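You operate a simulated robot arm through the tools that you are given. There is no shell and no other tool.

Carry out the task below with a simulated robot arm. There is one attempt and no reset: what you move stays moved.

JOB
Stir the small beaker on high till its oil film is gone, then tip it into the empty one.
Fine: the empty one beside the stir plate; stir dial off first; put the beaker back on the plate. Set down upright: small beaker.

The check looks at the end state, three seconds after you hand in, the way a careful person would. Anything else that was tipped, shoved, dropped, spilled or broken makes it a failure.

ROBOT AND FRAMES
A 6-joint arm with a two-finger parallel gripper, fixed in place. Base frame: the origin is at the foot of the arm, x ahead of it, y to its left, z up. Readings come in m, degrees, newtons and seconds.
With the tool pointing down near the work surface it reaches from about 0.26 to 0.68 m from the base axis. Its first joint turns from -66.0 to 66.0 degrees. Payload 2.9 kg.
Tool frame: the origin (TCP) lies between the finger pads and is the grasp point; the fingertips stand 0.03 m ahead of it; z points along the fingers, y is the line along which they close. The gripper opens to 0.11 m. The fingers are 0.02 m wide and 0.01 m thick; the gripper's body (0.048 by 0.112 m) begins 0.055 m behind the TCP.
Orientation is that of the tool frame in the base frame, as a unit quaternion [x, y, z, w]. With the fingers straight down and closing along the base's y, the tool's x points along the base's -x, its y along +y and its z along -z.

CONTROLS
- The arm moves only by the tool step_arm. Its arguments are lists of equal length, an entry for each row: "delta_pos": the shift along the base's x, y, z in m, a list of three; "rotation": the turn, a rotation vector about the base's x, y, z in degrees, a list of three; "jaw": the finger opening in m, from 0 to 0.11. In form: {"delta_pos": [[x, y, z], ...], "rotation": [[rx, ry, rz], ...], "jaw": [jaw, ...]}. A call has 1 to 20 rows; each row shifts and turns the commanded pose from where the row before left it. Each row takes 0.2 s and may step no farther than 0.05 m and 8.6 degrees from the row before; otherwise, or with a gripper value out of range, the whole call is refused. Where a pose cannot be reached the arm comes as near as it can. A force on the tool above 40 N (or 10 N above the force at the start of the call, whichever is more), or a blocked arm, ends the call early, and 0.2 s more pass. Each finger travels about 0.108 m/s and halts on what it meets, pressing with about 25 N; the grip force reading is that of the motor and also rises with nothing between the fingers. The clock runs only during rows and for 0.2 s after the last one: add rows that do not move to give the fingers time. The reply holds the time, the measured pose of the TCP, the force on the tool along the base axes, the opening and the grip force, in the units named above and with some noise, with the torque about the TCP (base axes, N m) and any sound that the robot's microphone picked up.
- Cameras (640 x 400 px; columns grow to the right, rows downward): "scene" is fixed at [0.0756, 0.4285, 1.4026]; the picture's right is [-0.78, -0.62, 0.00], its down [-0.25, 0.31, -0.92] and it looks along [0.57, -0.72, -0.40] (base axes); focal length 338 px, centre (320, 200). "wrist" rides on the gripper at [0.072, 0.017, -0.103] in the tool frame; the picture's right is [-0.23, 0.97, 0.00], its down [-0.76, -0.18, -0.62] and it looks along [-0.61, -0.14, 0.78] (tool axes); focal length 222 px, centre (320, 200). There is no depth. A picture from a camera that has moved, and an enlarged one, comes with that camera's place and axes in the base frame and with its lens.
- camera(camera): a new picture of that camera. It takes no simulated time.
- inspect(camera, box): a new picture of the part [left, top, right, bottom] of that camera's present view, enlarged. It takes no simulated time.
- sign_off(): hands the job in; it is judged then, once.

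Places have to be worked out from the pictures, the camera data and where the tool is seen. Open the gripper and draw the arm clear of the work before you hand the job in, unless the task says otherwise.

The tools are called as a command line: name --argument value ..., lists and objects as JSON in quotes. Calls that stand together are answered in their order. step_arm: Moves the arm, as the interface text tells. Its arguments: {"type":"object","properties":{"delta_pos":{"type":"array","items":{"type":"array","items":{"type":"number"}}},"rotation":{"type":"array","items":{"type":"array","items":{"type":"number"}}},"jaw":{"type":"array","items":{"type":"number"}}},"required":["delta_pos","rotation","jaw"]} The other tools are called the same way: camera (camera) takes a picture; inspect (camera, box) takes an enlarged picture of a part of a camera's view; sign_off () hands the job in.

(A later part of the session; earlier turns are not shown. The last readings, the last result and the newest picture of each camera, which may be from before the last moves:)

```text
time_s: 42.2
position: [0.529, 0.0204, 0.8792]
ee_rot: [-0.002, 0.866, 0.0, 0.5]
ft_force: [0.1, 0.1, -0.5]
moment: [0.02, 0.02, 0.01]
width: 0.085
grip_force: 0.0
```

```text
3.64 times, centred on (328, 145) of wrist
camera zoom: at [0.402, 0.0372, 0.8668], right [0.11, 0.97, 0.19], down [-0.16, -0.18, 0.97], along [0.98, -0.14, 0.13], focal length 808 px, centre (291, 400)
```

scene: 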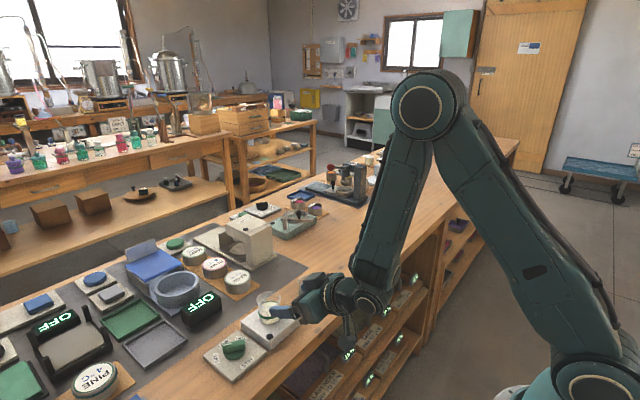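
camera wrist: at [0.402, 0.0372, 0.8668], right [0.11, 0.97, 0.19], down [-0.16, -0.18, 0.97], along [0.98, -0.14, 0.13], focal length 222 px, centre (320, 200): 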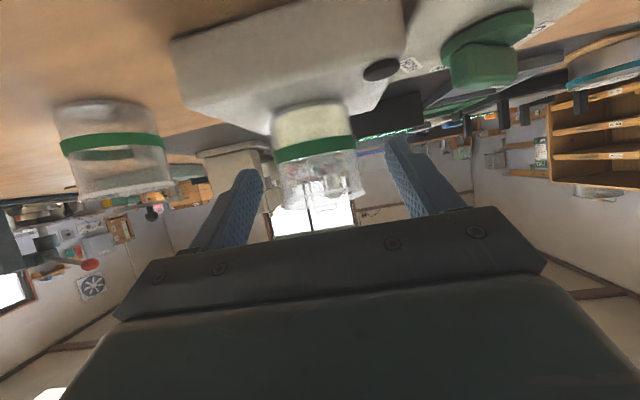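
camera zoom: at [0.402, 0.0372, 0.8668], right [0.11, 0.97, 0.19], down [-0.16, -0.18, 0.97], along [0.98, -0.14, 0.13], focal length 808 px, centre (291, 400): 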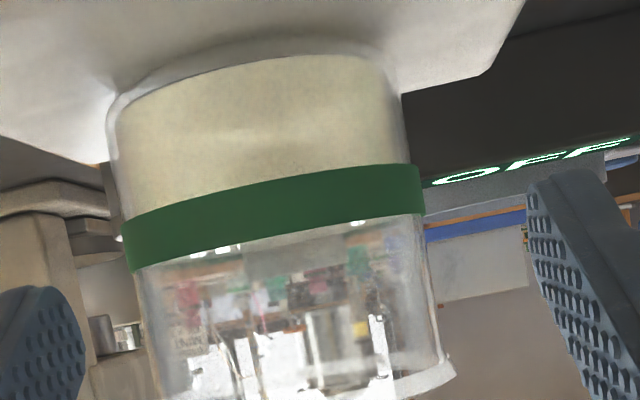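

The band is centred at y≈0.020, level with the TCP, and the jaw gaps are even. I'll make the final advance to about (0.545, 0.020, 0.866) and close gently onto the body.

step_arm --delta_pos '[[0.008, -0.0003, -0.0065], [0.008, 0, -0.0065], [0, 0, 0], [0, 0, 0], [0, 0, 0], [0, 0, 0]]' --rotation '[[0, 0, 0], [0, 0, 0], [0, 0, 0], [0, 0, 0], [0, 0, 0], [0, 0, 0]]' --jaw '[0.085, 0.085, 0.07, 0.062, 0.058, 0.058]'

inspect --camera "wrist" --box '[240, 90, 416, 200]'

inspect --camera "scene" --box '[240, 270, 336, 330]'

```text
time_s: 43.6
position: [0.5439, 0.0203, 0.866]
ee_rot: [-0.002, 0.866, 0.0, 0.5]
ft_force: [0.7, -0.8, -0.3]
moment: [-0.02, 0.0, 0.0]
width: 0.0578
grip_force: 0.0
```

```text
3.64 times, centred on (328, 145) of wrist
camera zoom: at [0.4169, 0.0367, 0.8535], right [0.11, 0.97, 0.19], down [-0.16, -0.18, 0.97], along [0.98, -0.14, 0.14], focal length 808 px, centre (291, 400)
```

zoom: 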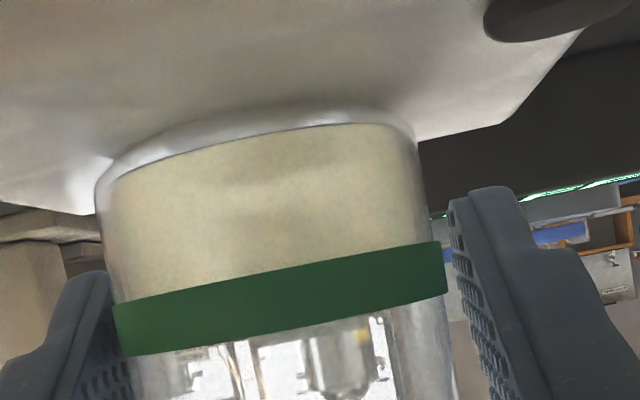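

```text
6.67 times, centred on (288, 300) of scene
camera zoom: at [0.0756, 0.4285, 1.4026], right [-0.78, -0.62, 0.0], down [-0.25, 0.31, -0.92], along [0.57, -0.72, -0.4], focal length 2252 px, centre (533, -467)
```

zoom: 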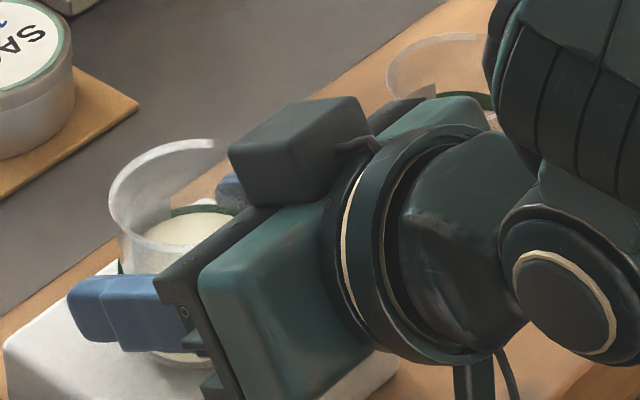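

The fingers flank the band evenly at a 0.058 opening with no contact force. I'll close the rest of the way onto the beaker.

step_arm --delta_pos '[[0, 0, 0], [0, 0, 0], [0, 0, 0], [0, 0, 0]]' --rotation '[[0, 0, 0], [0, 0, 0], [0, 0, 0], [0, 0, 0]]' --jaw '[0.053, 0.05, 0.047, 0.044]'

inspect --camera "wrist" --box '[240, 90, 416, 200]'

```text
time_s: 44.6
position: [0.5446, 0.0203, 0.8651]
ee_rot: [-0.002, 0.866, -0.001, 0.5]
ft_force: [-0.5, 0.4, 1.0]
moment: [0.0, 0.01, 0.0]
width: 0.0525
grip_force: 24.7
```

```text
3.64 times, centred on (328, 145) of wrist
camera zoom: at [0.4169, 0.0367, 0.8536], right [0.11, 0.97, 0.19], down [-0.16, -0.18, 0.97], along [0.98, -0.14, 0.14], focal length 808 px, centre (291, 400)
```

zoom: 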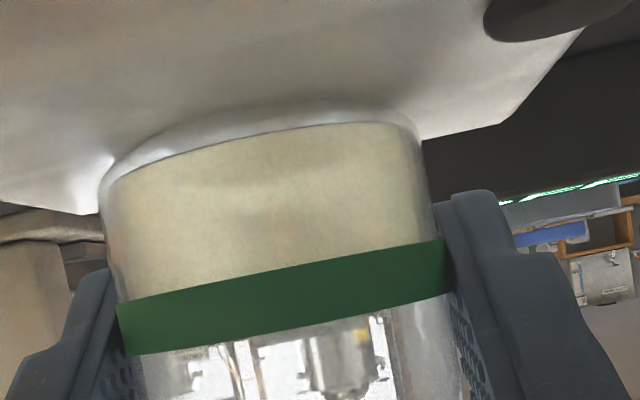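

I have the beaker at a width of 52.5 mm with about 25 N and no side load. I'll lift it gently and check that it hangs upright.

step_arm --delta_pos '[[0, 0, 0.004], [0, 0, 0.008], [0, 0, 0.012], [0, 0, 0.015], [0, 0, 0.015], [0, 0, 0.015], [0, 0, 0.012], [0, 0, 0.008], [0, 0, 0.004], [0, 0, 0], [0, 0, 0]]' --rotation '[[0, 0, 0], [0, 0, 0], [0, 0, 0], [0, 0, 0], [0, 0, 0], [0, 0, 0], [0, 0, 0], [0, 0, 0], [0, 0, 0], [0, 0, 0], [0, 0, 0]]' --jaw '[0.042, 0.042, 0.042, 0.042, 0.042, 0.042, 0.042, 0.042, 0.042, 0.042, 0.042]'

camera --camera "wrist"

inspect --camera "scene" --box '[220, 240, 348, 320]'

```text
time_s: 47.0
position: [0.5437, 0.0215, 0.9584]
ee_rot: [-0.002, 0.866, 0.0, 0.5]
ft_force: [0.9, 0.5, -0.5]
moment: [-0.01, 0.05, -0.06]
width: 0.0523
grip_force: 24.6
```

```text
taken
camera wrist: at [0.4166, 0.0367, 0.9462], right [0.11, 0.97, 0.19], down [-0.16, -0.18, 0.97], along [0.98, -0.14, 0.14], focal length 222 px, centre (320, 200)
```

wrist: 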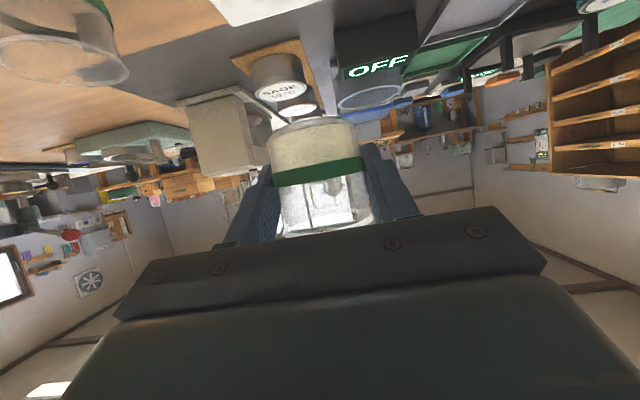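

```text
5.00 times, centred on (284, 280) of scene
camera zoom: at [0.0756, 0.4285, 1.4026], right [-0.78, -0.62, 0.0], down [-0.25, 0.31, -0.92], along [0.57, -0.72, -0.4], focal length 1689 px, centre (500, -200)
```

zoom: 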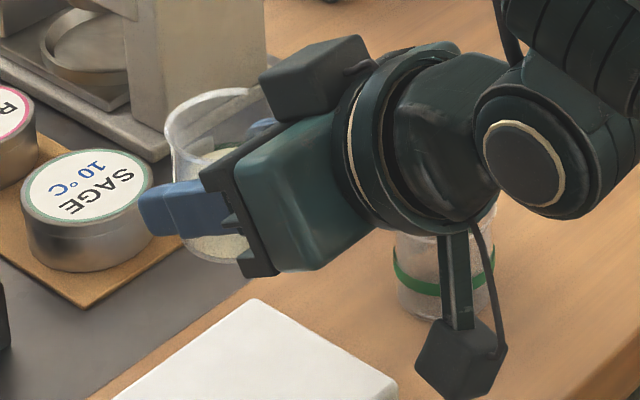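

The beaker is lifted upright with the grip steady at 24.6 N. I'll move it slowly in -y and back toward the base, keeping the height, so the wrist camera can see the empty beaker straight ahead.

step_arm --delta_pos '[[-0.002, -0.004, 0], [-0.005, -0.009, 0], [-0.008, -0.014, 0], [-0.01, -0.017, 0], [-0.011, -0.02, 0], [-0.011, -0.02, 0], [-0.01, -0.018, 0], [-0.009, -0.015, 0], [-0.006, -0.01, 0], [-0.003, -0.005, 0], [-0.002, -0.003, 0], [0, 0, 0], [0, 0, 0]]' --rotation '[[0, 0, 0], [0, 0, 0], [0, 0, 0], [0, 0, 0], [0, 0, 0], [0, 0, 0], [0, 0, 0], [0, 0, 0], [0, 0, 0], [0, 0, 0], [0, 0, 0], [0, 0, 0], [0, 0, 0]]' --jaw '[0.042, 0.042, 0.042, 0.042, 0.042, 0.042, 0.042, 0.042, 0.042, 0.042, 0.042, 0.042, 0.042]'

camera --camera "wrist"

camera --camera "scene"

```text
time_s: 49.8
position: [0.4672, -0.1147, 0.9594]
ee_rot: [-0.002, 0.866, 0.0, 0.5]
ft_force: [-0.1, 0.2, -0.9]
moment: [-0.04, 0.0, -0.01]
width: 0.0523
grip_force: 25.3
```

```text
taken
camera wrist: at [0.3402, -0.0987, 0.9474], right [0.11, 0.97, 0.19], down [-0.16, -0.18, 0.97], along [0.98, -0.14, 0.13], focal length 222 px, centre (320, 200)
```

wrist: 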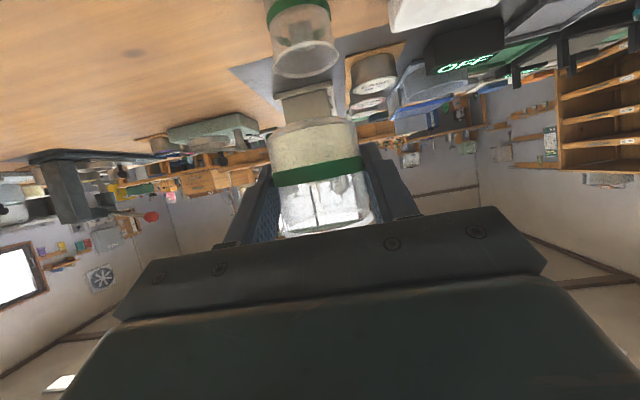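

```text
taken
```

scene: 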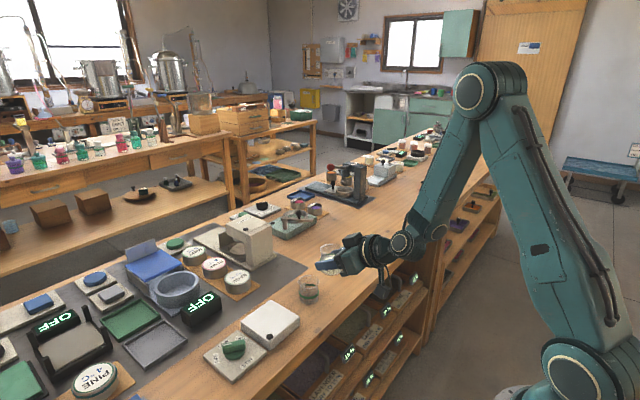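

Both beakers are in view now. I'll enlarge the views to pin down the empty beaker's position.

inspect --camera "wrist" --box '[224, 0, 384, 100]'

inspect --camera "scene" --box '[272, 235, 368, 310]'

inspect --camera "wrist" --box '[240, 100, 400, 200]'

```text
4.00 times, centred on (304, 50) of wrist
camera zoom: at [0.3402, -0.0987, 0.9474], right [0.11, 0.97, 0.19], down [-0.16, -0.18, 0.97], along [0.98, -0.14, 0.13], focal length 888 px, centre (384, 800)
```

zoom: 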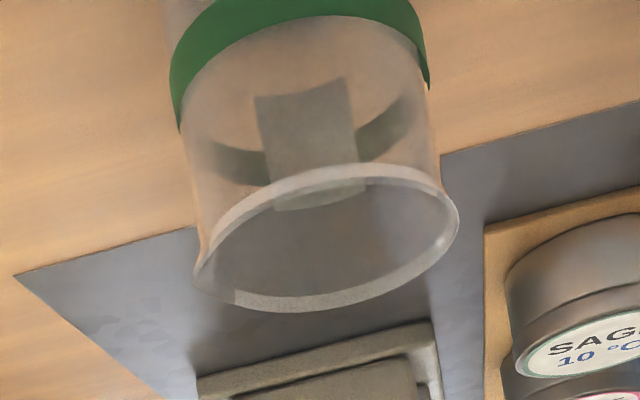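

```text
5.33 times, centred on (320, 272) of scene
camera zoom: at [0.0756, 0.4285, 1.4026], right [-0.78, -0.62, 0.0], down [-0.25, 0.31, -0.92], along [0.57, -0.72, -0.4], focal length 1802 px, centre (320, -187)
```

zoom: 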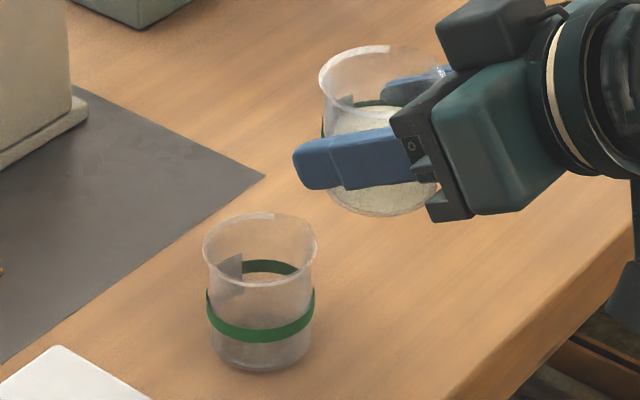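

```text
4.00 times, centred on (320, 150) of wrist
camera zoom: at [0.3402, -0.0987, 0.9474], right [0.11, 0.97, 0.19], down [-0.16, -0.18, 0.97], along [0.98, -0.14, 0.13], focal length 888 px, centre (320, 400)
```

zoom: 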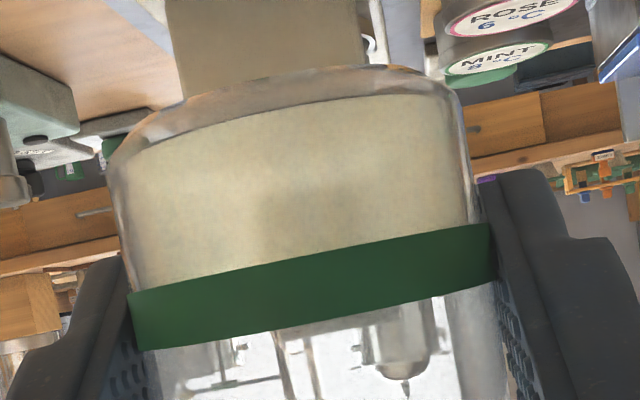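

The empty beaker's axis is about (0.541, -0.1145) with its rim at z≈0.866. The beakers have a small spout facing -y, so I'll pour toward -y. First I'll move the held beaker, still upright, to the staging point at about (0.549, -0.069, 0.958), beside and above the empty one.

step_arm --delta_pos '[[0.0016, 0.0009, 0], [0.0041, 0.0023, 0], [0.0074, 0.0041, 0], [0.0098, 0.0055, 0], [0.0115, 0.0064, 0], [0.0123, 0.0069, 0], [0.0115, 0.0064, 0], [0.0098, 0.0055, 0], [0.0074, 0.0041, 0], [0.0041, 0.0023, 0], [0.0025, 0.0014, 0], [0, 0, 0], [0, 0, 0]]' --rotation '[[0, 0, 0], [0, 0, 0], [0, 0, 0], [0, 0, 0], [0, 0, 0], [0, 0, 0], [0, 0, 0], [0, 0, 0], [0, 0, 0], [0, 0, 0], [0, 0, 0], [0, 0, 0], [0, 0, 0]]' --jaw '[0.042, 0.042, 0.042, 0.042, 0.042, 0.042, 0.042, 0.042, 0.042, 0.042, 0.042, 0.042, 0.042]'

inspect --camera "scene" --box '[240, 235, 352, 315]'

camera --camera "wrist"

```text
time_s: 52.6
position: [0.548, -0.0683, 0.9592]
ee_rot: [-0.001, 0.866, -0.001, 0.501]
ft_force: [0.1, 0.3, -1.6]
moment: [0.01, 0.01, 0.0]
width: 0.0524
grip_force: 24.9
```

```text
5.00 times, centred on (296, 275) of scene
camera zoom: at [0.0756, 0.4285, 1.4026], right [-0.78, -0.62, 0.0], down [-0.25, 0.31, -0.92], along [0.57, -0.72, -0.4], focal length 1689 px, centre (440, -175)
```

zoom: 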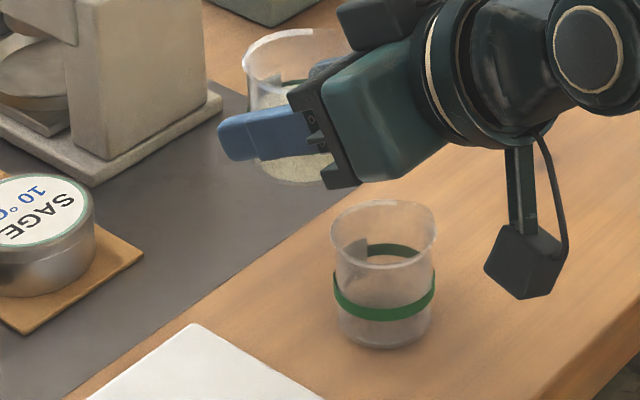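

```text
taken
camera wrist: at [0.4217, -0.0522, 0.9467], right [0.11, 0.97, 0.19], down [-0.16, -0.18, 0.97], along [0.98, -0.14, 0.13], focal length 222 px, centre (320, 200)
```

wrist: 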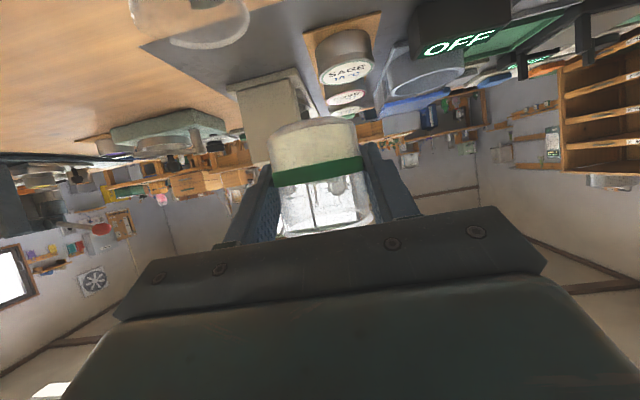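

I'm at the staging point with the grip steady. I'll begin the roll at height, to 36° (about 31° of tilt), which is well before the liquid can reach the lip, then check.

step_arm --delta_pos '[[0, 0, 0], [0, 0, 0], [0, 0, 0], [0, 0, 0], [0, 0, 0], [0, 0, 0], [0, 0, 0], [0, 0, 0], [0, 0, 0], [0, 0, 0], [0, 0, 0], [0, 0, 0]]' --rotation '[[1.732, 0, -1], [2.598, 0, -1.5], [3.464, 0, -2], [3.464, 0, -2], [3.464, 0, -2], [3.464, 0, -2], [3.464, 0, -2], [3.464, 0, -2], [3.464, 0, -2], [2.598, 0, -1.5], [0, 0, 0], [0, 0, 0]]' --jaw '[0.042, 0.042, 0.042, 0.042, 0.042, 0.042, 0.042, 0.042, 0.042, 0.042, 0.042, 0.042]'

inspect --camera "scene" --box '[240, 235, 352, 315]'

camera --camera "wrist"

```text
time_s: 55.2
position: [0.5478, -0.0693, 0.9596]
ee_rot: [0.267, 0.824, 0.153, 0.476]
ft_force: [0.5, 0.5, -0.1]
moment: [0.0, 0.02, 0.02]
width: 0.0522
grip_force: 24.3
```

```text
5.00 times, centred on (296, 275) of scene
camera zoom: at [0.0756, 0.4285, 1.4026], right [-0.78, -0.62, 0.0], down [-0.25, 0.31, -0.92], along [0.57, -0.72, -0.4], focal length 1689 px, centre (440, -175)
```

zoom: 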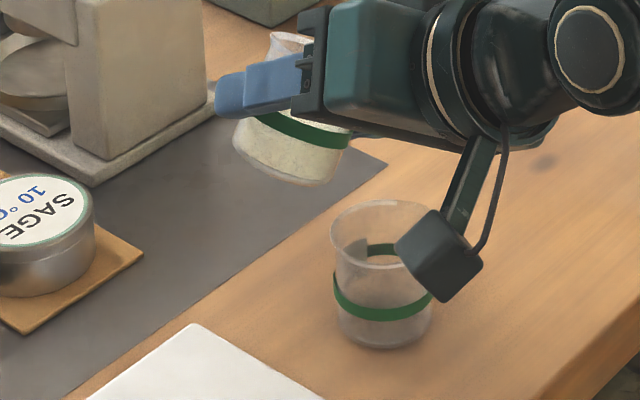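

```text
taken
camera wrist: at [0.4331, -0.0131, 0.9671], right [0.38, 0.66, 0.65], down [-0.28, -0.59, 0.76], along [0.88, -0.47, -0.04], focal length 222 px, centre (320, 200)
```

wrist: 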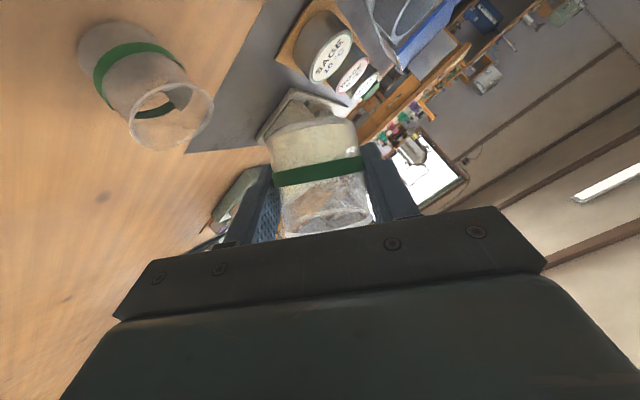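

The tilt works as planned and the liquid is still well inside. The wrist camera now sees the empty beaker clearly, so I'll enlarge it to refine its position before pouring.

inspect --camera "wrist" --box '[64, 10, 240, 120]'

inspect --camera "wrist" --box '[104, 70, 232, 150]'

inspect --camera "wrist" --box '[256, 100, 416, 240]'

```text
3.64 times, centred on (152, 65) of wrist
camera zoom: at [0.4331, -0.0131, 0.9671], right [0.38, 0.66, 0.65], down [-0.28, -0.59, 0.76], along [0.88, -0.47, -0.04], focal length 808 px, centre (931, 691)
```

zoom: 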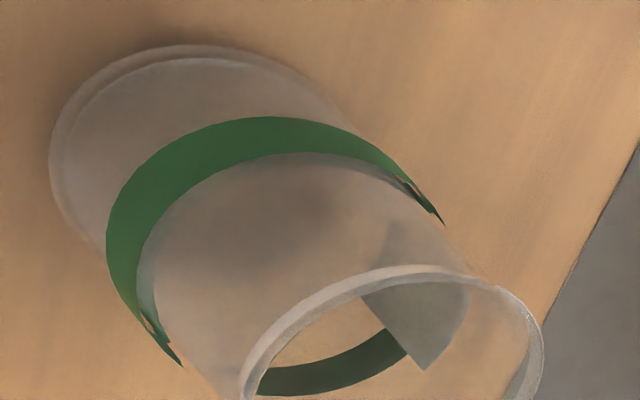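

```text
5.00 times, centred on (168, 110) of wrist
camera zoom: at [0.4331, -0.0131, 0.9671], right [0.38, 0.66, 0.65], down [-0.28, -0.59, 0.76], along [0.88, -0.47, -0.04], focal length 1111 px, centre (1080, 650)
```

zoom: 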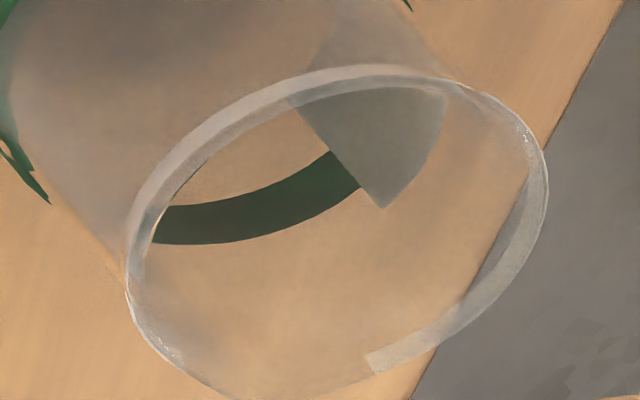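

```text
2.86 times, centred on (336, 170) of wrist
camera zoom: at [0.4331, -0.0131, 0.9671], right [0.38, 0.66, 0.65], down [-0.28, -0.59, 0.76], along [0.88, -0.47, -0.04], focal length 635 px, centre (274, 286)
```

zoom: 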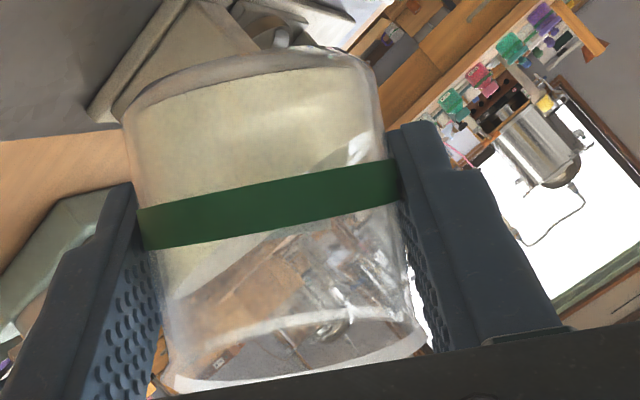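

From the two wrist views, the empty beaker's rim centre is about (0.545, -0.117) at z≈0.857, and the held beaker's rim sits about 2 cm above the TCP. With the tilt unchanged, I'll move so the pouring lip is over the empty beaker and lower it a little, leaving about 2.5 cm of clearance.

step_arm --delta_pos '[[0.0002, -0.001, -0.004], [0.0005, -0.0018, -0.008], [0.0006, -0.002, -0.009], [0.0005, -0.0018, -0.008], [0.0004, -0.0014, -0.005], [0, 0, 0], [0, 0, 0]]' --rotation '[[0, 0, 0], [0, 0, 0], [0, 0, 0], [0, 0, 0], [0, 0, 0], [0, 0, 0], [0, 0, 0]]' --jaw '[0.042, 0.042, 0.042, 0.042, 0.042, 0.042, 0.042]'

camera --camera "wrist"

inspect --camera "scene" --box '[256, 245, 352, 305]'

```text
time_s: 56.8
position: [0.5507, -0.078, 0.9252]
ee_rot: [0.267, 0.824, 0.154, 0.476]
ft_force: [-0.4, -0.3, -0.9]
moment: [0.01, 0.01, 0.01]
width: 0.0519
grip_force: 25.1
```

```text
taken
camera wrist: at [0.4357, -0.023, 0.9337], right [0.38, 0.66, 0.65], down [-0.28, -0.59, 0.76], along [0.88, -0.47, -0.04], focal length 222 px, centre (320, 200)
```

wrist: 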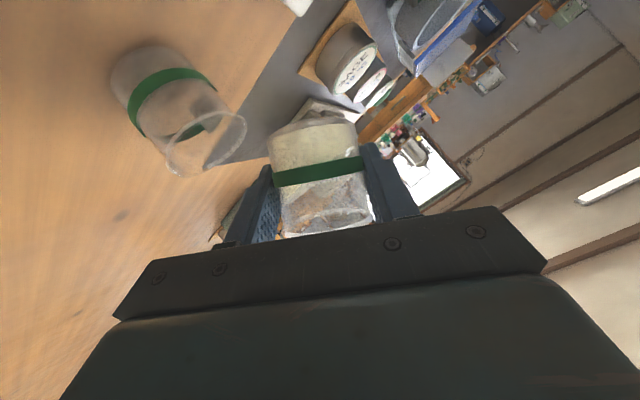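

```text
6.67 times, centred on (304, 275) of scene
camera zoom: at [0.0756, 0.4285, 1.4026], right [-0.78, -0.62, 0.0], down [-0.25, 0.31, -0.92], along [0.57, -0.72, -0.4], focal length 2252 px, centre (427, -300)
```

zoom: 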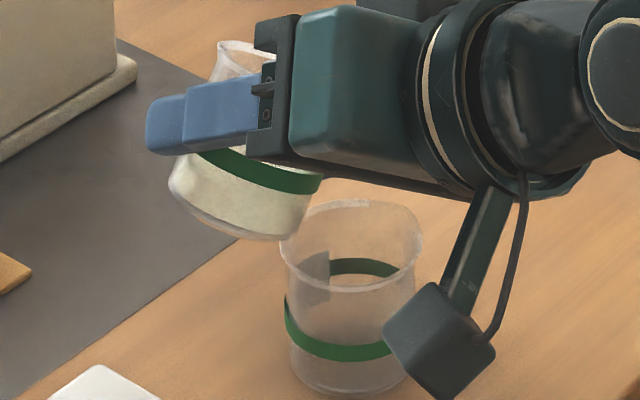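

I'll enlarge the wrist view to check the empty beaker's rim against the held beaker's lip.

inspect --camera "wrist" --box '[144, 95, 272, 185]'

inspect --camera "wrist" --box '[256, 110, 400, 245]'

```text
4.44 times, centred on (208, 140) of wrist
camera zoom: at [0.4357, -0.023, 0.9337], right [0.38, 0.66, 0.65], down [-0.28, -0.59, 0.76], along [0.88, -0.47, -0.04], focal length 987 px, centre (818, 467)
```

zoom: 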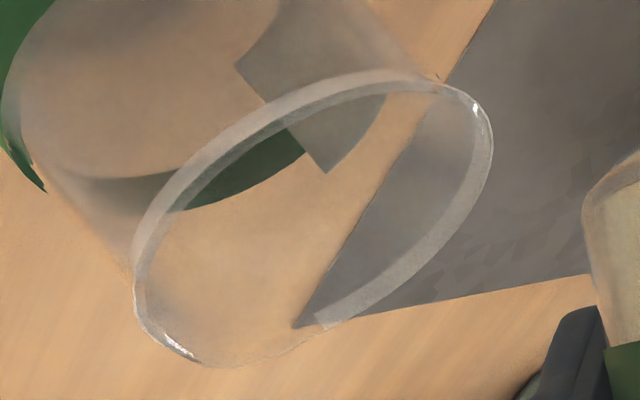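

```text
2.96 times, centred on (328, 178) of wrist
camera zoom: at [0.4357, -0.023, 0.9337], right [0.38, 0.66, 0.65], down [-0.28, -0.59, 0.76], along [0.88, -0.47, -0.04], focal length 658 px, centre (296, 267)
```

zoom: 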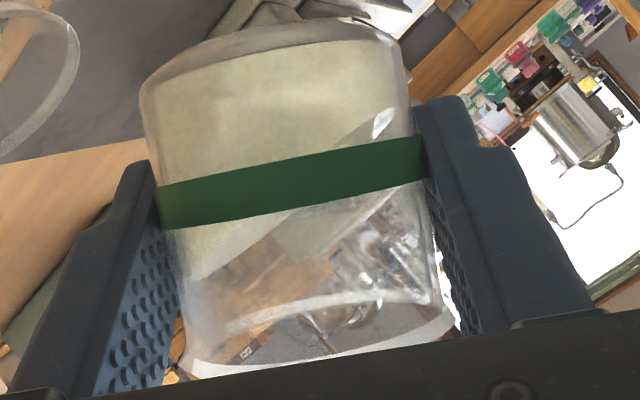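

The lip is about 6 mm short of the empty beaker's centre, on the near side, which suits the pour. The liquid should reach the lip at about 50° of tilt (roll ≈ 59°). I'll roll slowly to 56° and check.

step_arm --delta_pos '[[0.0003, 0, -0.0006], [0.0003, 0, -0.0006], [0.0003, 0, -0.0006], [0.0003, 0, -0.0006], [0.0003, 0, -0.0006], [0.0003, 0, -0.0006], [0.0003, 0, -0.0006], [0.0002, 0, -0.0006], [0, 0, 0]]' --rotation '[[2.165, 0, -1.25], [2.165, 0, -1.25], [2.165, 0, -1.25], [2.165, 0, -1.25], [2.165, 0, -1.25], [2.165, 0, -1.25], [2.165, 0, -1.25], [2.165, 0, -1.25], [0, 0, 0]]' --jaw '[0.042, 0.042, 0.042, 0.042, 0.042, 0.042, 0.042, 0.042, 0.042]'

camera --camera "wrist"

inspect --camera "scene" --box '[256, 245, 352, 305]'

```text
time_s: 58.8
position: [0.5535, -0.0775, 0.919]
ee_rot: [0.406, 0.765, 0.234, 0.442]
ft_force: [-0.5, -0.1, -1.1]
moment: [-0.01, -0.01, 0.0]
width: 0.0524
grip_force: 25.1
```

```text
taken
camera wrist: at [0.4492, -0.0077, 0.9467], right [0.47, 0.36, 0.81], down [-0.4, -0.73, 0.55], along [0.79, -0.58, -0.2], focal length 222 px, centre (320, 200)
```

wrist: 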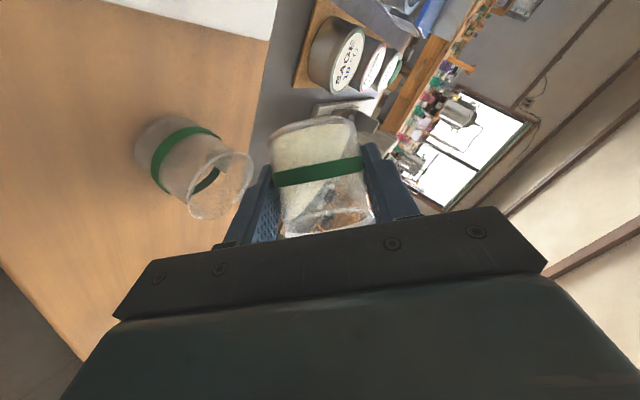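

```text
6.67 times, centred on (304, 275) of scene
camera zoom: at [0.0756, 0.4285, 1.4026], right [-0.78, -0.62, 0.0], down [-0.25, 0.31, -0.92], along [0.57, -0.72, -0.4], focal length 2252 px, centre (427, -300)
```

zoom: 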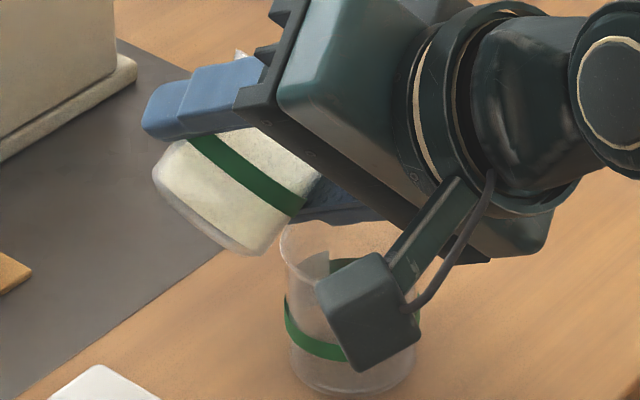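

I'll enlarge the wrist view to see how near the liquid is to the lip.

inspect --camera "wrist" --box '[128, 100, 400, 250]'

```text
2.35 times, centred on (264, 175) of wrist
camera zoom: at [0.4492, -0.0077, 0.9467], right [0.47, 0.36, 0.81], down [-0.4, -0.73, 0.55], along [0.79, -0.58, -0.2], focal length 523 px, centre (452, 259)
```

zoom: 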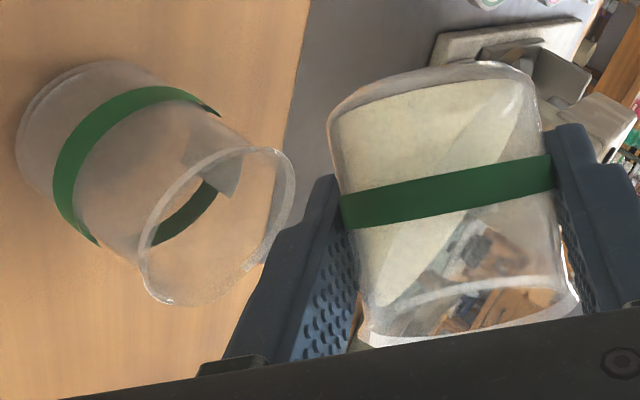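

The liquid surface is almost at the lip and the geometry is as planned. I'll pour slowly at 2° per row, moving the TCP so the lip stays over the empty beaker.

step_arm --delta_pos '[[0.0002, -0.0001, -0.0002], [0.0002, -0.0002, -0.0002], [0.0002, -0.0003, -0.0001], [0.0003, -0.0003, -0.0001], [0.0003, -0.0004, -0.0001], [0, 0, 0]]' --rotation '[[1.732, 0, -1], [1.732, 0, -1], [1.732, 0, -1], [1.732, 0, -1], [1.732, 0, -1], [0, 0, 0]]' --jaw '[0.042, 0.042, 0.042, 0.042, 0.042, 0.042]'

inspect --camera "wrist" --box '[128, 100, 400, 250]'

inspect --camera "scene" --box '[256, 245, 352, 305]'

```text
time_s: 60.2
position: [0.554, -0.0785, 0.919]
ee_rot: [0.471, 0.726, 0.272, 0.42]
ft_force: [0.6, 0.2, -1.3]
moment: [-0.02, -0.01, 0.01]
width: 0.0522
grip_force: 24.3
```

```text
2.35 times, centred on (264, 175) of wrist
camera zoom: at [0.4566, -0.0053, 0.9577], right [0.49, 0.19, 0.85], down [-0.47, -0.77, 0.44], along [0.74, -0.61, -0.29], focal length 523 px, centre (452, 259)
```

zoom: 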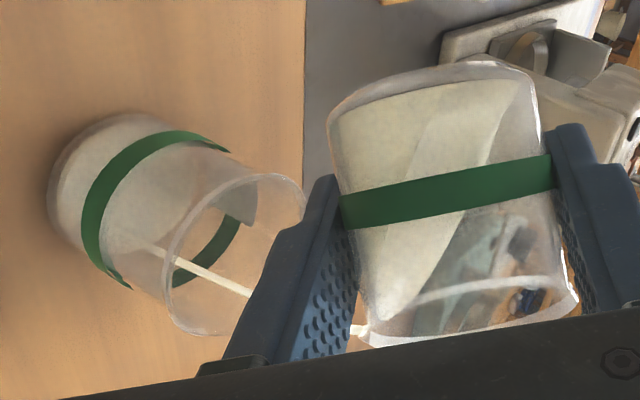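

```text
6.67 times, centred on (304, 275) of scene
camera zoom: at [0.0756, 0.4285, 1.4026], right [-0.78, -0.62, 0.0], down [-0.25, 0.31, -0.92], along [0.57, -0.72, -0.4], focal length 2252 px, centre (427, -300)
```

zoom: 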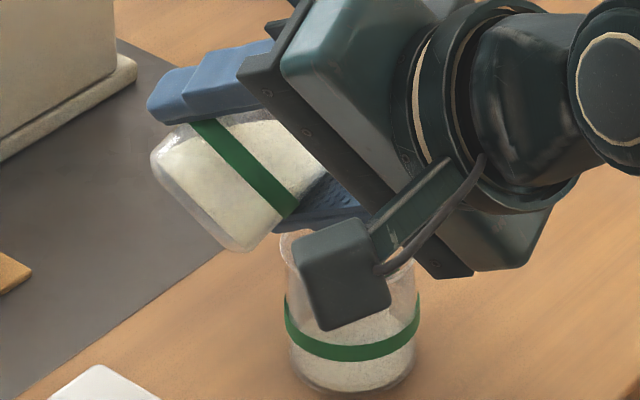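

The stream is falling into the empty beaker, about 9 mm past its centre in the pour direction. I'll keep rolling and shift the lip back about 3 mm to centre it.

step_arm --delta_pos '[[0.0005, 0.0003, 0], [0.0005, 0.0002, 0], [0.0005, 0.0001, 0], [0.0005, -0.0001, 0], [0.0005, -0.0003, 0], [0, 0, 0]]' --rotation '[[1.732, 0, -1], [1.732, 0, -1], [1.732, 0, -1], [1.732, 0, -1], [1.732, 0, -1], [0, 0, 0]]' --jaw '[0.042, 0.042, 0.042, 0.042, 0.042, 0.042]'

inspect --camera "wrist" --box '[128, 100, 400, 250]'

inspect --camera "scene" --box '[256, 245, 352, 305]'

```text
time_s: 61.6
position: [0.5571, -0.0776, 0.9196]
ee_rot: [0.533, 0.683, 0.307, 0.394]
ft_force: [-0.3, -0.2, 0.0]
moment: [-0.02, 0.02, 0.0]
width: 0.0521
grip_force: 25.2
```

```text
2.35 times, centred on (264, 175) of wrist
camera zoom: at [0.4655, -0.0044, 0.9687], right [0.5, 0.02, 0.87], down [-0.53, -0.78, 0.32], along [0.68, -0.62, -0.38], focal length 523 px, centre (452, 259)
```

zoom: 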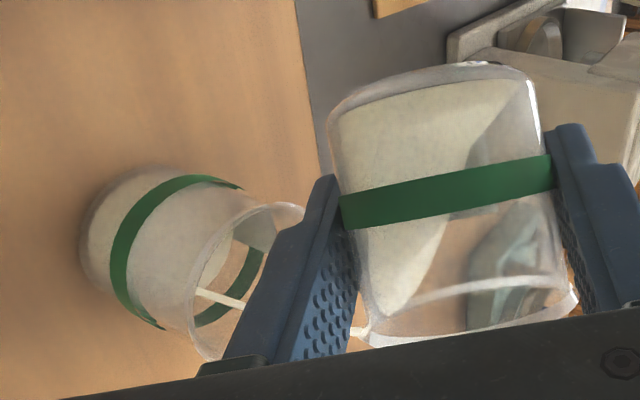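

```text
6.67 times, centred on (304, 275) of scene
camera zoom: at [0.0756, 0.4285, 1.4026], right [-0.78, -0.62, 0.0], down [-0.25, 0.31, -0.92], along [0.57, -0.72, -0.4], focal length 2252 px, centre (427, -300)
```

zoom: 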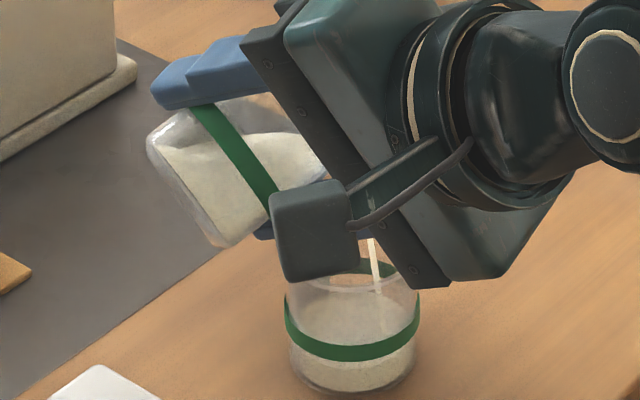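

The stream is steady and well inside the rim in both views, and the liquid level is rising. I'll keep rolling with a slight extra centring shift.

step_arm --delta_pos '[[0.0004, -0.0003, 0.0001], [0.0004, -0.0004, 0.0001], [0.0004, -0.0004, 0.0002], [0.0004, -0.0005, 0.0002], [0.0004, -0.0005, 0.0002], [0.0003, -0.0005, 0.0002], [0.0003, -0.0005, 0.0002], [0, 0, 0], [0, 0, 0]]' --rotation '[[1.732, 0, -1], [1.732, 0, -1], [1.732, 0, -1], [1.732, 0, -1], [1.732, 0, -1], [1.732, 0, -1], [1.732, 0, -1], [0, 0, 0], [0, 0, 0]]' --jaw '[0.042, 0.042, 0.042, 0.042, 0.042, 0.042, 0.042, 0.042, 0.042]'

inspect --camera "wrist" --box '[128, 100, 400, 250]'

inspect --camera "scene" --box '[256, 245, 352, 305]'

```text
time_s: 63.6
position: [0.559, -0.0826, 0.9213]
ee_rot: [0.611, 0.614, 0.353, 0.355]
ft_force: [-0.7, -0.5, -0.1]
moment: [-0.01, -0.01, 0.01]
width: 0.052
grip_force: 25.0
```

```text
2.35 times, centred on (264, 175) of wrist
camera zoom: at [0.4771, -0.009, 0.9864], right [0.49, -0.22, 0.84], down [-0.63, -0.76, 0.16], along [0.61, -0.61, -0.51], focal length 523 px, centre (452, 259)
```

zoom: 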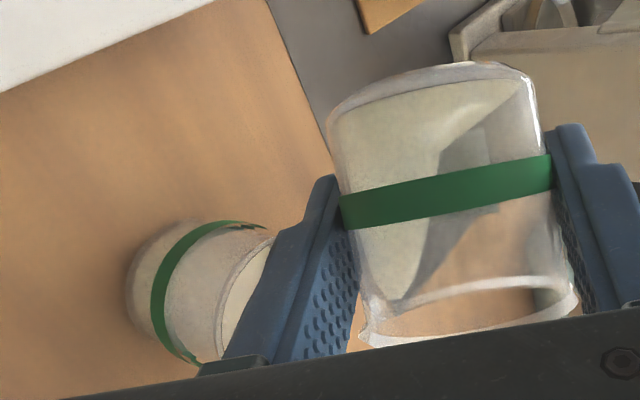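

```text
6.67 times, centred on (304, 275) of scene
camera zoom: at [0.0756, 0.4285, 1.4026], right [-0.78, -0.62, 0.0], down [-0.25, 0.31, -0.92], along [0.57, -0.72, -0.4], focal length 2252 px, centre (427, -300)
```

zoom: 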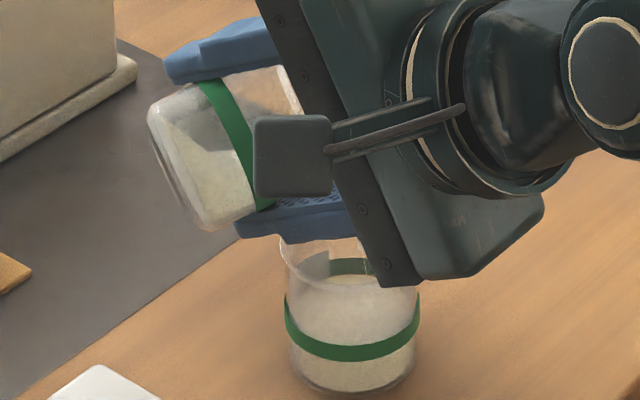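

No spills are visible: the liquid is in the target and the bench is clean. I'll continue from 90° to 110° of roll.

step_arm --delta_pos '[[0.0001, -0.0007, 0.0002], [0.0001, -0.0007, 0.0002], [0.0001, -0.0008, 0.0002], [0.0001, -0.0008, 0.0002], [0, -0.0008, 0.0002], [0, -0.0008, 0.0002], [0, -0.0008, 0.0002], [0, -0.0008, 0.0002], [0, -0.0009, 0.0002], [0, -0.0009, 0.0002], [0, 0, 0], [0, 0, 0]]' --rotation '[[1.732, 0, -1], [1.732, 0, -1], [1.732, 0, -1], [1.732, 0, -1], [1.732, 0, -1], [1.732, 0, -1], [1.732, 0, -1], [1.732, 0, -1], [1.732, 0, -1], [1.732, 0, -1], [0, 0, 0], [0, 0, 0]]' --jaw '[0.042, 0.042, 0.042, 0.042, 0.042, 0.042, 0.042, 0.042, 0.042, 0.042, 0.042, 0.042]'

inspect --camera "wrist" --box '[128, 100, 400, 250]'

inspect --camera "scene" --box '[256, 245, 352, 305]'

```text
time_s: 66.2
position: [0.5607, -0.0885, 0.9226]
ee_rot: [0.709, 0.498, 0.409, 0.287]
ft_force: [-0.4, 0.1, -0.9]
moment: [-0.03, 0.01, 0.0]
width: 0.0518
grip_force: 24.4
```

```text
2.35 times, centred on (264, 175) of wrist
camera zoom: at [0.4891, -0.0272, 1.0086], right [0.42, -0.54, 0.73], down [-0.75, -0.66, -0.06], along [0.51, -0.52, -0.68], focal length 523 px, centre (452, 259)
```

zoom: 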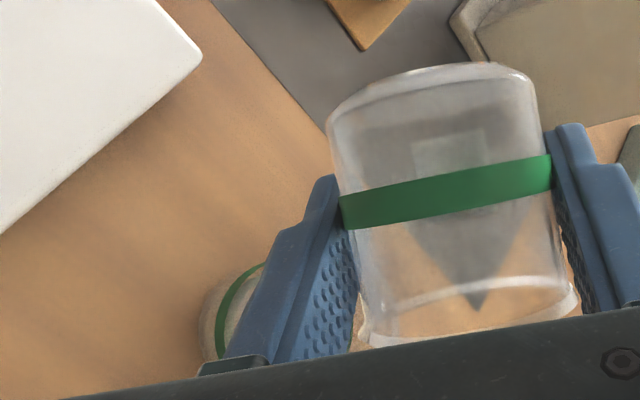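

```text
6.67 times, centred on (304, 275) of scene
camera zoom: at [0.0756, 0.4285, 1.4026], right [-0.78, -0.62, 0.0], down [-0.25, 0.31, -0.92], along [0.57, -0.72, -0.4], focal length 2252 px, centre (427, -300)
```

zoom: 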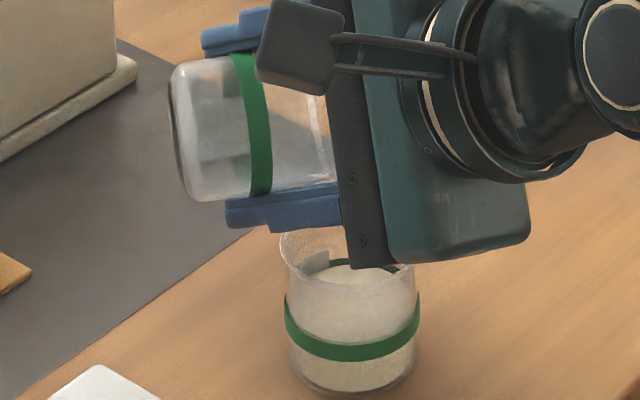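

The held beaker already looks empty. I'll tilt a bit further to 130° of roll (about 103° of tilt) and hold for a moment to drain the last drops.

step_arm --delta_pos '[[0, -0.0008, 0.0003], [0, -0.0008, 0.0003], [0, -0.0009, 0.0004], [-0.0001, -0.0009, 0.0004], [-0.0001, -0.0009, 0.0004], [-0.0001, -0.0009, 0.0004], [-0.0001, -0.0009, 0.0004], [-0.0001, -0.0009, 0.0003], [-0.0001, -0.0008, 0.0003], [-0.0001, -0.0008, 0.0003], [0, 0, 0], [0, 0, 0], [0, 0, 0], [0, 0, 0], [0, 0, 0], [0, 0, 0], [0, 0, 0], [0, 0, 0]]' --rotation '[[1.732, 0, -1], [1.732, 0, -1], [1.732, 0, -1], [1.732, 0, -1], [1.732, 0, -1], [1.732, 0, -1], [1.732, 0, -1], [1.732, 0, -1], [1.732, 0, -1], [1.732, 0, -1], [0, 0, 0], [0, 0, 0], [0, 0, 0], [0, 0, 0], [0, 0, 0], [0, 0, 0], [0, 0, 0], [0, 0, 0]]' --jaw '[0.042, 0.042, 0.042, 0.042, 0.042, 0.042, 0.042, 0.042, 0.042, 0.042, 0.042, 0.042, 0.042, 0.042, 0.042, 0.042, 0.042, 0.042]'

inspect --camera "wrist" --box '[128, 100, 400, 250]'

inspect --camera "scene" --box '[256, 245, 352, 305]'

```text
time_s: 70.0
position: [0.559, -0.0981, 0.927]
ee_rot: [0.784, 0.368, 0.452, 0.213]
ft_force: [-0.3, -0.4, 0.0]
moment: [0.02, 0.03, 0.01]
width: 0.052
grip_force: 24.7
```

```text
2.35 times, centred on (264, 175) of wrist
camera zoom: at [0.4978, -0.0537, 1.0285], right [0.3, -0.8, 0.52], down [-0.85, -0.47, -0.23], along [0.43, -0.38, -0.82], focal length 523 px, centre (452, 259)
```

zoom: 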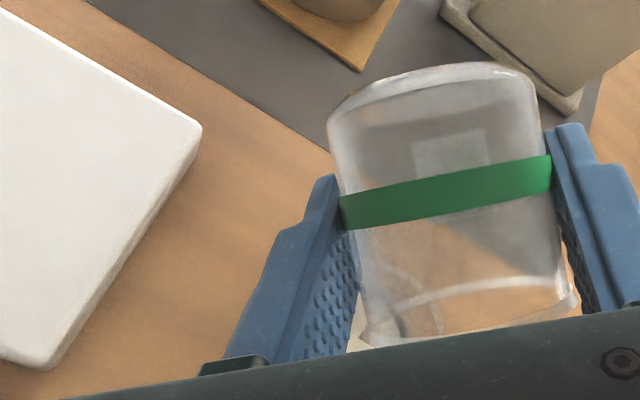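

```text
6.67 times, centred on (304, 275) of scene
camera zoom: at [0.0756, 0.4285, 1.4026], right [-0.78, -0.62, 0.0], down [-0.25, 0.31, -0.92], along [0.57, -0.72, -0.4], focal length 2252 px, centre (427, -300)
```

zoom: 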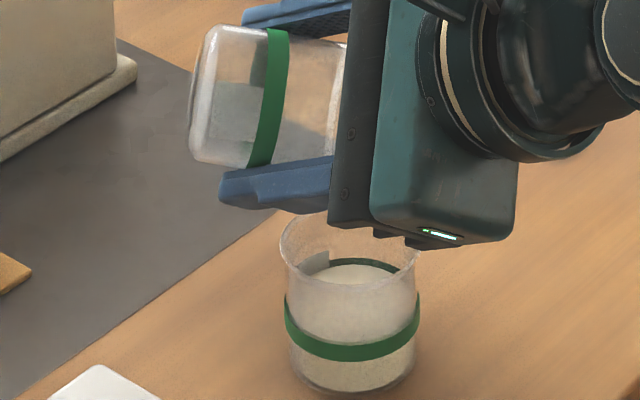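

The held beaker is fully drained. The target stands upright with the milky liquid in it, and the bench is clean. I'll raise a bit, then roll back to upright.

step_arm --delta_pos '[[0, 0, 0.008], [0, 0, 0.012], [0, 0, 0.012], [0, 0, 0.008], [0, 0, 0], [0, 0, 0], [0, 0, 0], [0, 0, 0], [0, 0, 0], [0, 0, 0], [0, 0, 0], [0, 0, 0], [0, 0, 0], [0, 0, 0], [0, 0, 0], [0, 0, 0], [0, 0, 0]]' --rotation '[[0, 0, 0], [0, 0, 0], [0, 0, 0], [0, 0, 0], [-4.33, 0, 2.5], [-4.33, 0, 2.5], [-4.33, 0, 2.5], [-4.33, 0, 2.5], [-4.33, 0, 2.5], [-4.33, 0, 2.5], [-4.33, 0, 2.5], [-4.33, 0, 2.5], [-4.33, 0, 2.5], [-4.33, 0, 2.5], [-4.33, 0, 2.5], [-4.33, 0, 2.5], [-4.33, 0, 2.5]]' --jaw '[0.042, 0.042, 0.042, 0.042, 0.042, 0.042, 0.042, 0.042, 0.042, 0.042, 0.042, 0.042, 0.042, 0.042, 0.042, 0.042, 0.042]'

step_arm --delta_pos '[[0, 0, 0], [0, 0, 0], [0, 0, 0], [0, 0, 0], [0, 0, 0], [0, 0, 0], [0, 0, 0], [0, 0, 0], [0, 0, 0], [0, 0, 0], [0, 0, 0], [0, 0, 0], [0, 0, 0], [0, 0, 0]]' --rotation '[[-4.33, 0, 2.5], [-4.33, 0, 2.5], [-4.33, 0, 2.5], [-4.33, 0, 2.5], [-4.33, 0, 2.5], [-4.33, 0, 2.5], [-4.33, 0, 2.5], [-4.33, 0, 2.5], [-4.33, 0, 2.5], [-4.33, 0, 2.5], [-4.33, 0, 2.5], [-4.33, 0, 2.5], [-4.33, 0, 2.5], [0, 0, 0]]' --jaw '[0.042, 0.042, 0.042, 0.042, 0.042, 0.042, 0.042, 0.042, 0.042, 0.042, 0.042, 0.042, 0.042, 0.042]'

```text
time_s: 73.6
position: [0.559, -0.0977, 0.9665]
ee_rot: [0.464, 0.732, 0.267, 0.422]
ft_force: [-0.8, 0.3, -0.7]
moment: [-0.03, 0.0, 0.04]
width: 0.0518
grip_force: 25.6
```

```text
time_s: 76.6
position: [0.559, -0.0987, 0.9669]
ee_rot: [-0.002, 0.866, -0.001, 0.5]
ft_force: [-0.2, -0.7, -0.4]
moment: [0.0, 0.0, -0.01]
width: 0.0521
grip_force: 24.9
```

The beaker is upright again and the orientation matches the original grasp. I'll carry it back over the stir plate to the original x,y and check.

step_arm --delta_pos '[[-0.001, 0.008, 0], [-0.0025, 0.02, 0], [-0.003, 0.024, 0], [-0.003, 0.024, 0], [-0.0025, 0.021, 0], [-0.002, 0.0148, 0], [-0.0008, 0.007, 0], [0, 0, 0], [0, 0, 0]]' --rotation '[[0, 0, 0], [0, 0, 0], [0, 0, 0], [0, 0, 0], [0, 0, 0], [0, 0, 0], [0, 0, 0], [0, 0, 0], [0, 0, 0]]' --jaw '[0.042, 0.042, 0.042, 0.042, 0.042, 0.042, 0.042, 0.042, 0.042]'

camera --camera "wrist"

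inspect --camera "scene" --box '[208, 240, 352, 340]'

```text
time_s: 78.6
position: [0.543, 0.0217, 0.9661]
ee_rot: [-0.002, 0.866, -0.001, 0.5]
ft_force: [0.3, -0.5, -0.8]
moment: [0.0, 0.01, 0.02]
width: 0.0516
grip_force: 24.9
```

```text
taken
camera wrist: at [0.416, 0.0377, 0.9534], right [0.11, 0.97, 0.19], down [-0.16, -0.17, 0.97], along [0.98, -0.14, 0.14], focal length 222 px, centre (320, 200)
```

wrist: 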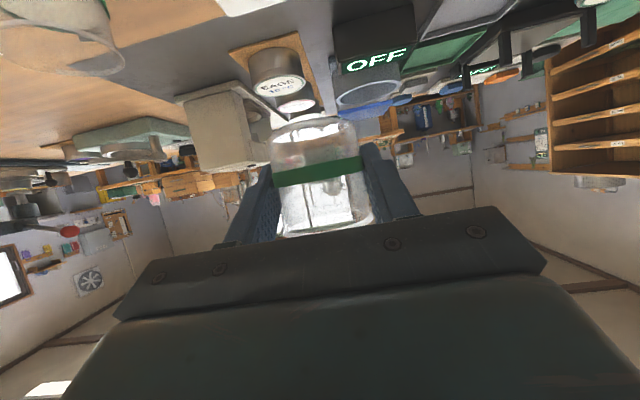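

```text
4.00 times, centred on (280, 290) of scene
camera zoom: at [0.0756, 0.4285, 1.4026], right [-0.78, -0.62, 0.0], down [-0.25, 0.31, -0.92], along [0.57, -0.72, -0.4], focal length 1352 px, centre (480, -160)
```

zoom: 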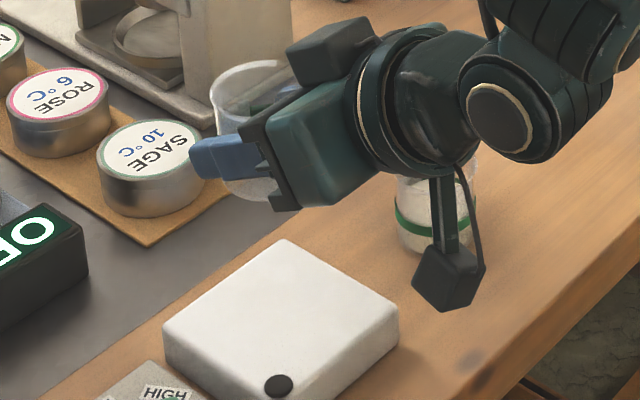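

I'm back over the plate with the beaker upright and empty. I'll lower it steadily to about 5 mm above the plate.

step_arm --delta_pos '[[0, 0, -0.01], [0, 0, -0.02], [0, 0, -0.025], [0, 0, -0.02], [0, 0, -0.012], [0, 0, -0.006], [0, 0, -0.003], [0, 0, 0]]' --rotation '[[0, 0, 0], [0, 0, 0], [0, 0, 0], [0, 0, 0], [0, 0, 0], [0, 0, 0], [0, 0, 0], [0, 0, 0]]' --jaw '[0.042, 0.042, 0.042, 0.042, 0.042, 0.042, 0.042, 0.042]'

inspect --camera "wrist" --box '[240, 90, 416, 200]'

```text
time_s: 80.4
position: [0.5426, 0.0215, 0.8698]
ee_rot: [-0.002, 0.866, 0.0, 0.5]
ft_force: [0.1, 0.4, -0.1]
moment: [0.03, 0.01, 0.01]
width: 0.052
grip_force: 25.1
```

```text
3.64 times, centred on (328, 145) of wrist
camera zoom: at [0.417, 0.0388, 0.8569], right [0.11, 0.97, 0.19], down [-0.16, -0.17, 0.97], along [0.98, -0.14, 0.14], focal length 808 px, centre (291, 400)
```

zoom: 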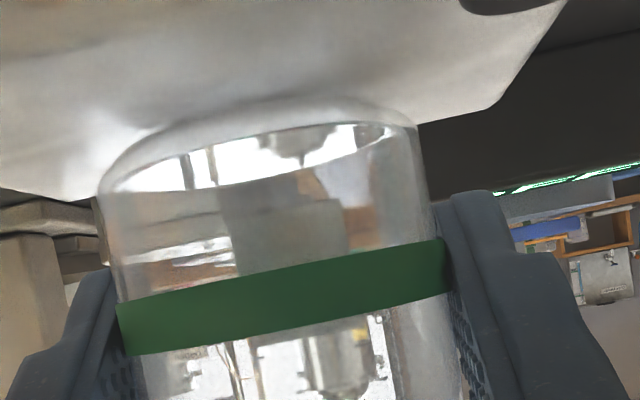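

The base is about 4 mm above the plate. I'll lower in 1 mm steps and watch the vertical force for contact.

step_arm --delta_pos '[[0, 0, -0.001], [0, 0, -0.001], [0, 0, -0.001], [0, 0, 0], [0, 0, 0]]' --rotation '[[0, 0, 0], [0, 0, 0], [0, 0, 0], [0, 0, 0], [0, 0, 0]]' --jaw '[0.042, 0.042, 0.042, 0.042, 0.042]'

```text
time_s: 81.6
position: [0.5432, 0.0216, 0.8662]
ee_rot: [-0.002, 0.866, -0.001, 0.5]
ft_force: [0.1, -1.0, -1.1]
moment: [0.01, -0.01, 0.0]
width: 0.0518
grip_force: 25.4
```

There's no contact force yet at z≈0.866. I'll take another small step down.

step_arm --delta_pos '[[0, 0, -0.0007], [0, 0, 0], [0, 0, 0]]' --rotation '[[0, 0, 0], [0, 0, 0], [0, 0, 0]]' --jaw '[0.042, 0.042, 0.042]'

```text
time_s: 82.4
position: [0.5445, 0.0219, 0.8666]
ee_rot: [-0.003, 0.866, 0.0, 0.5]
ft_force: [-0.1, 0.0, 0.7]
moment: [0.07, 0.01, 0.07]
width: 0.0518
grip_force: 25.1
```

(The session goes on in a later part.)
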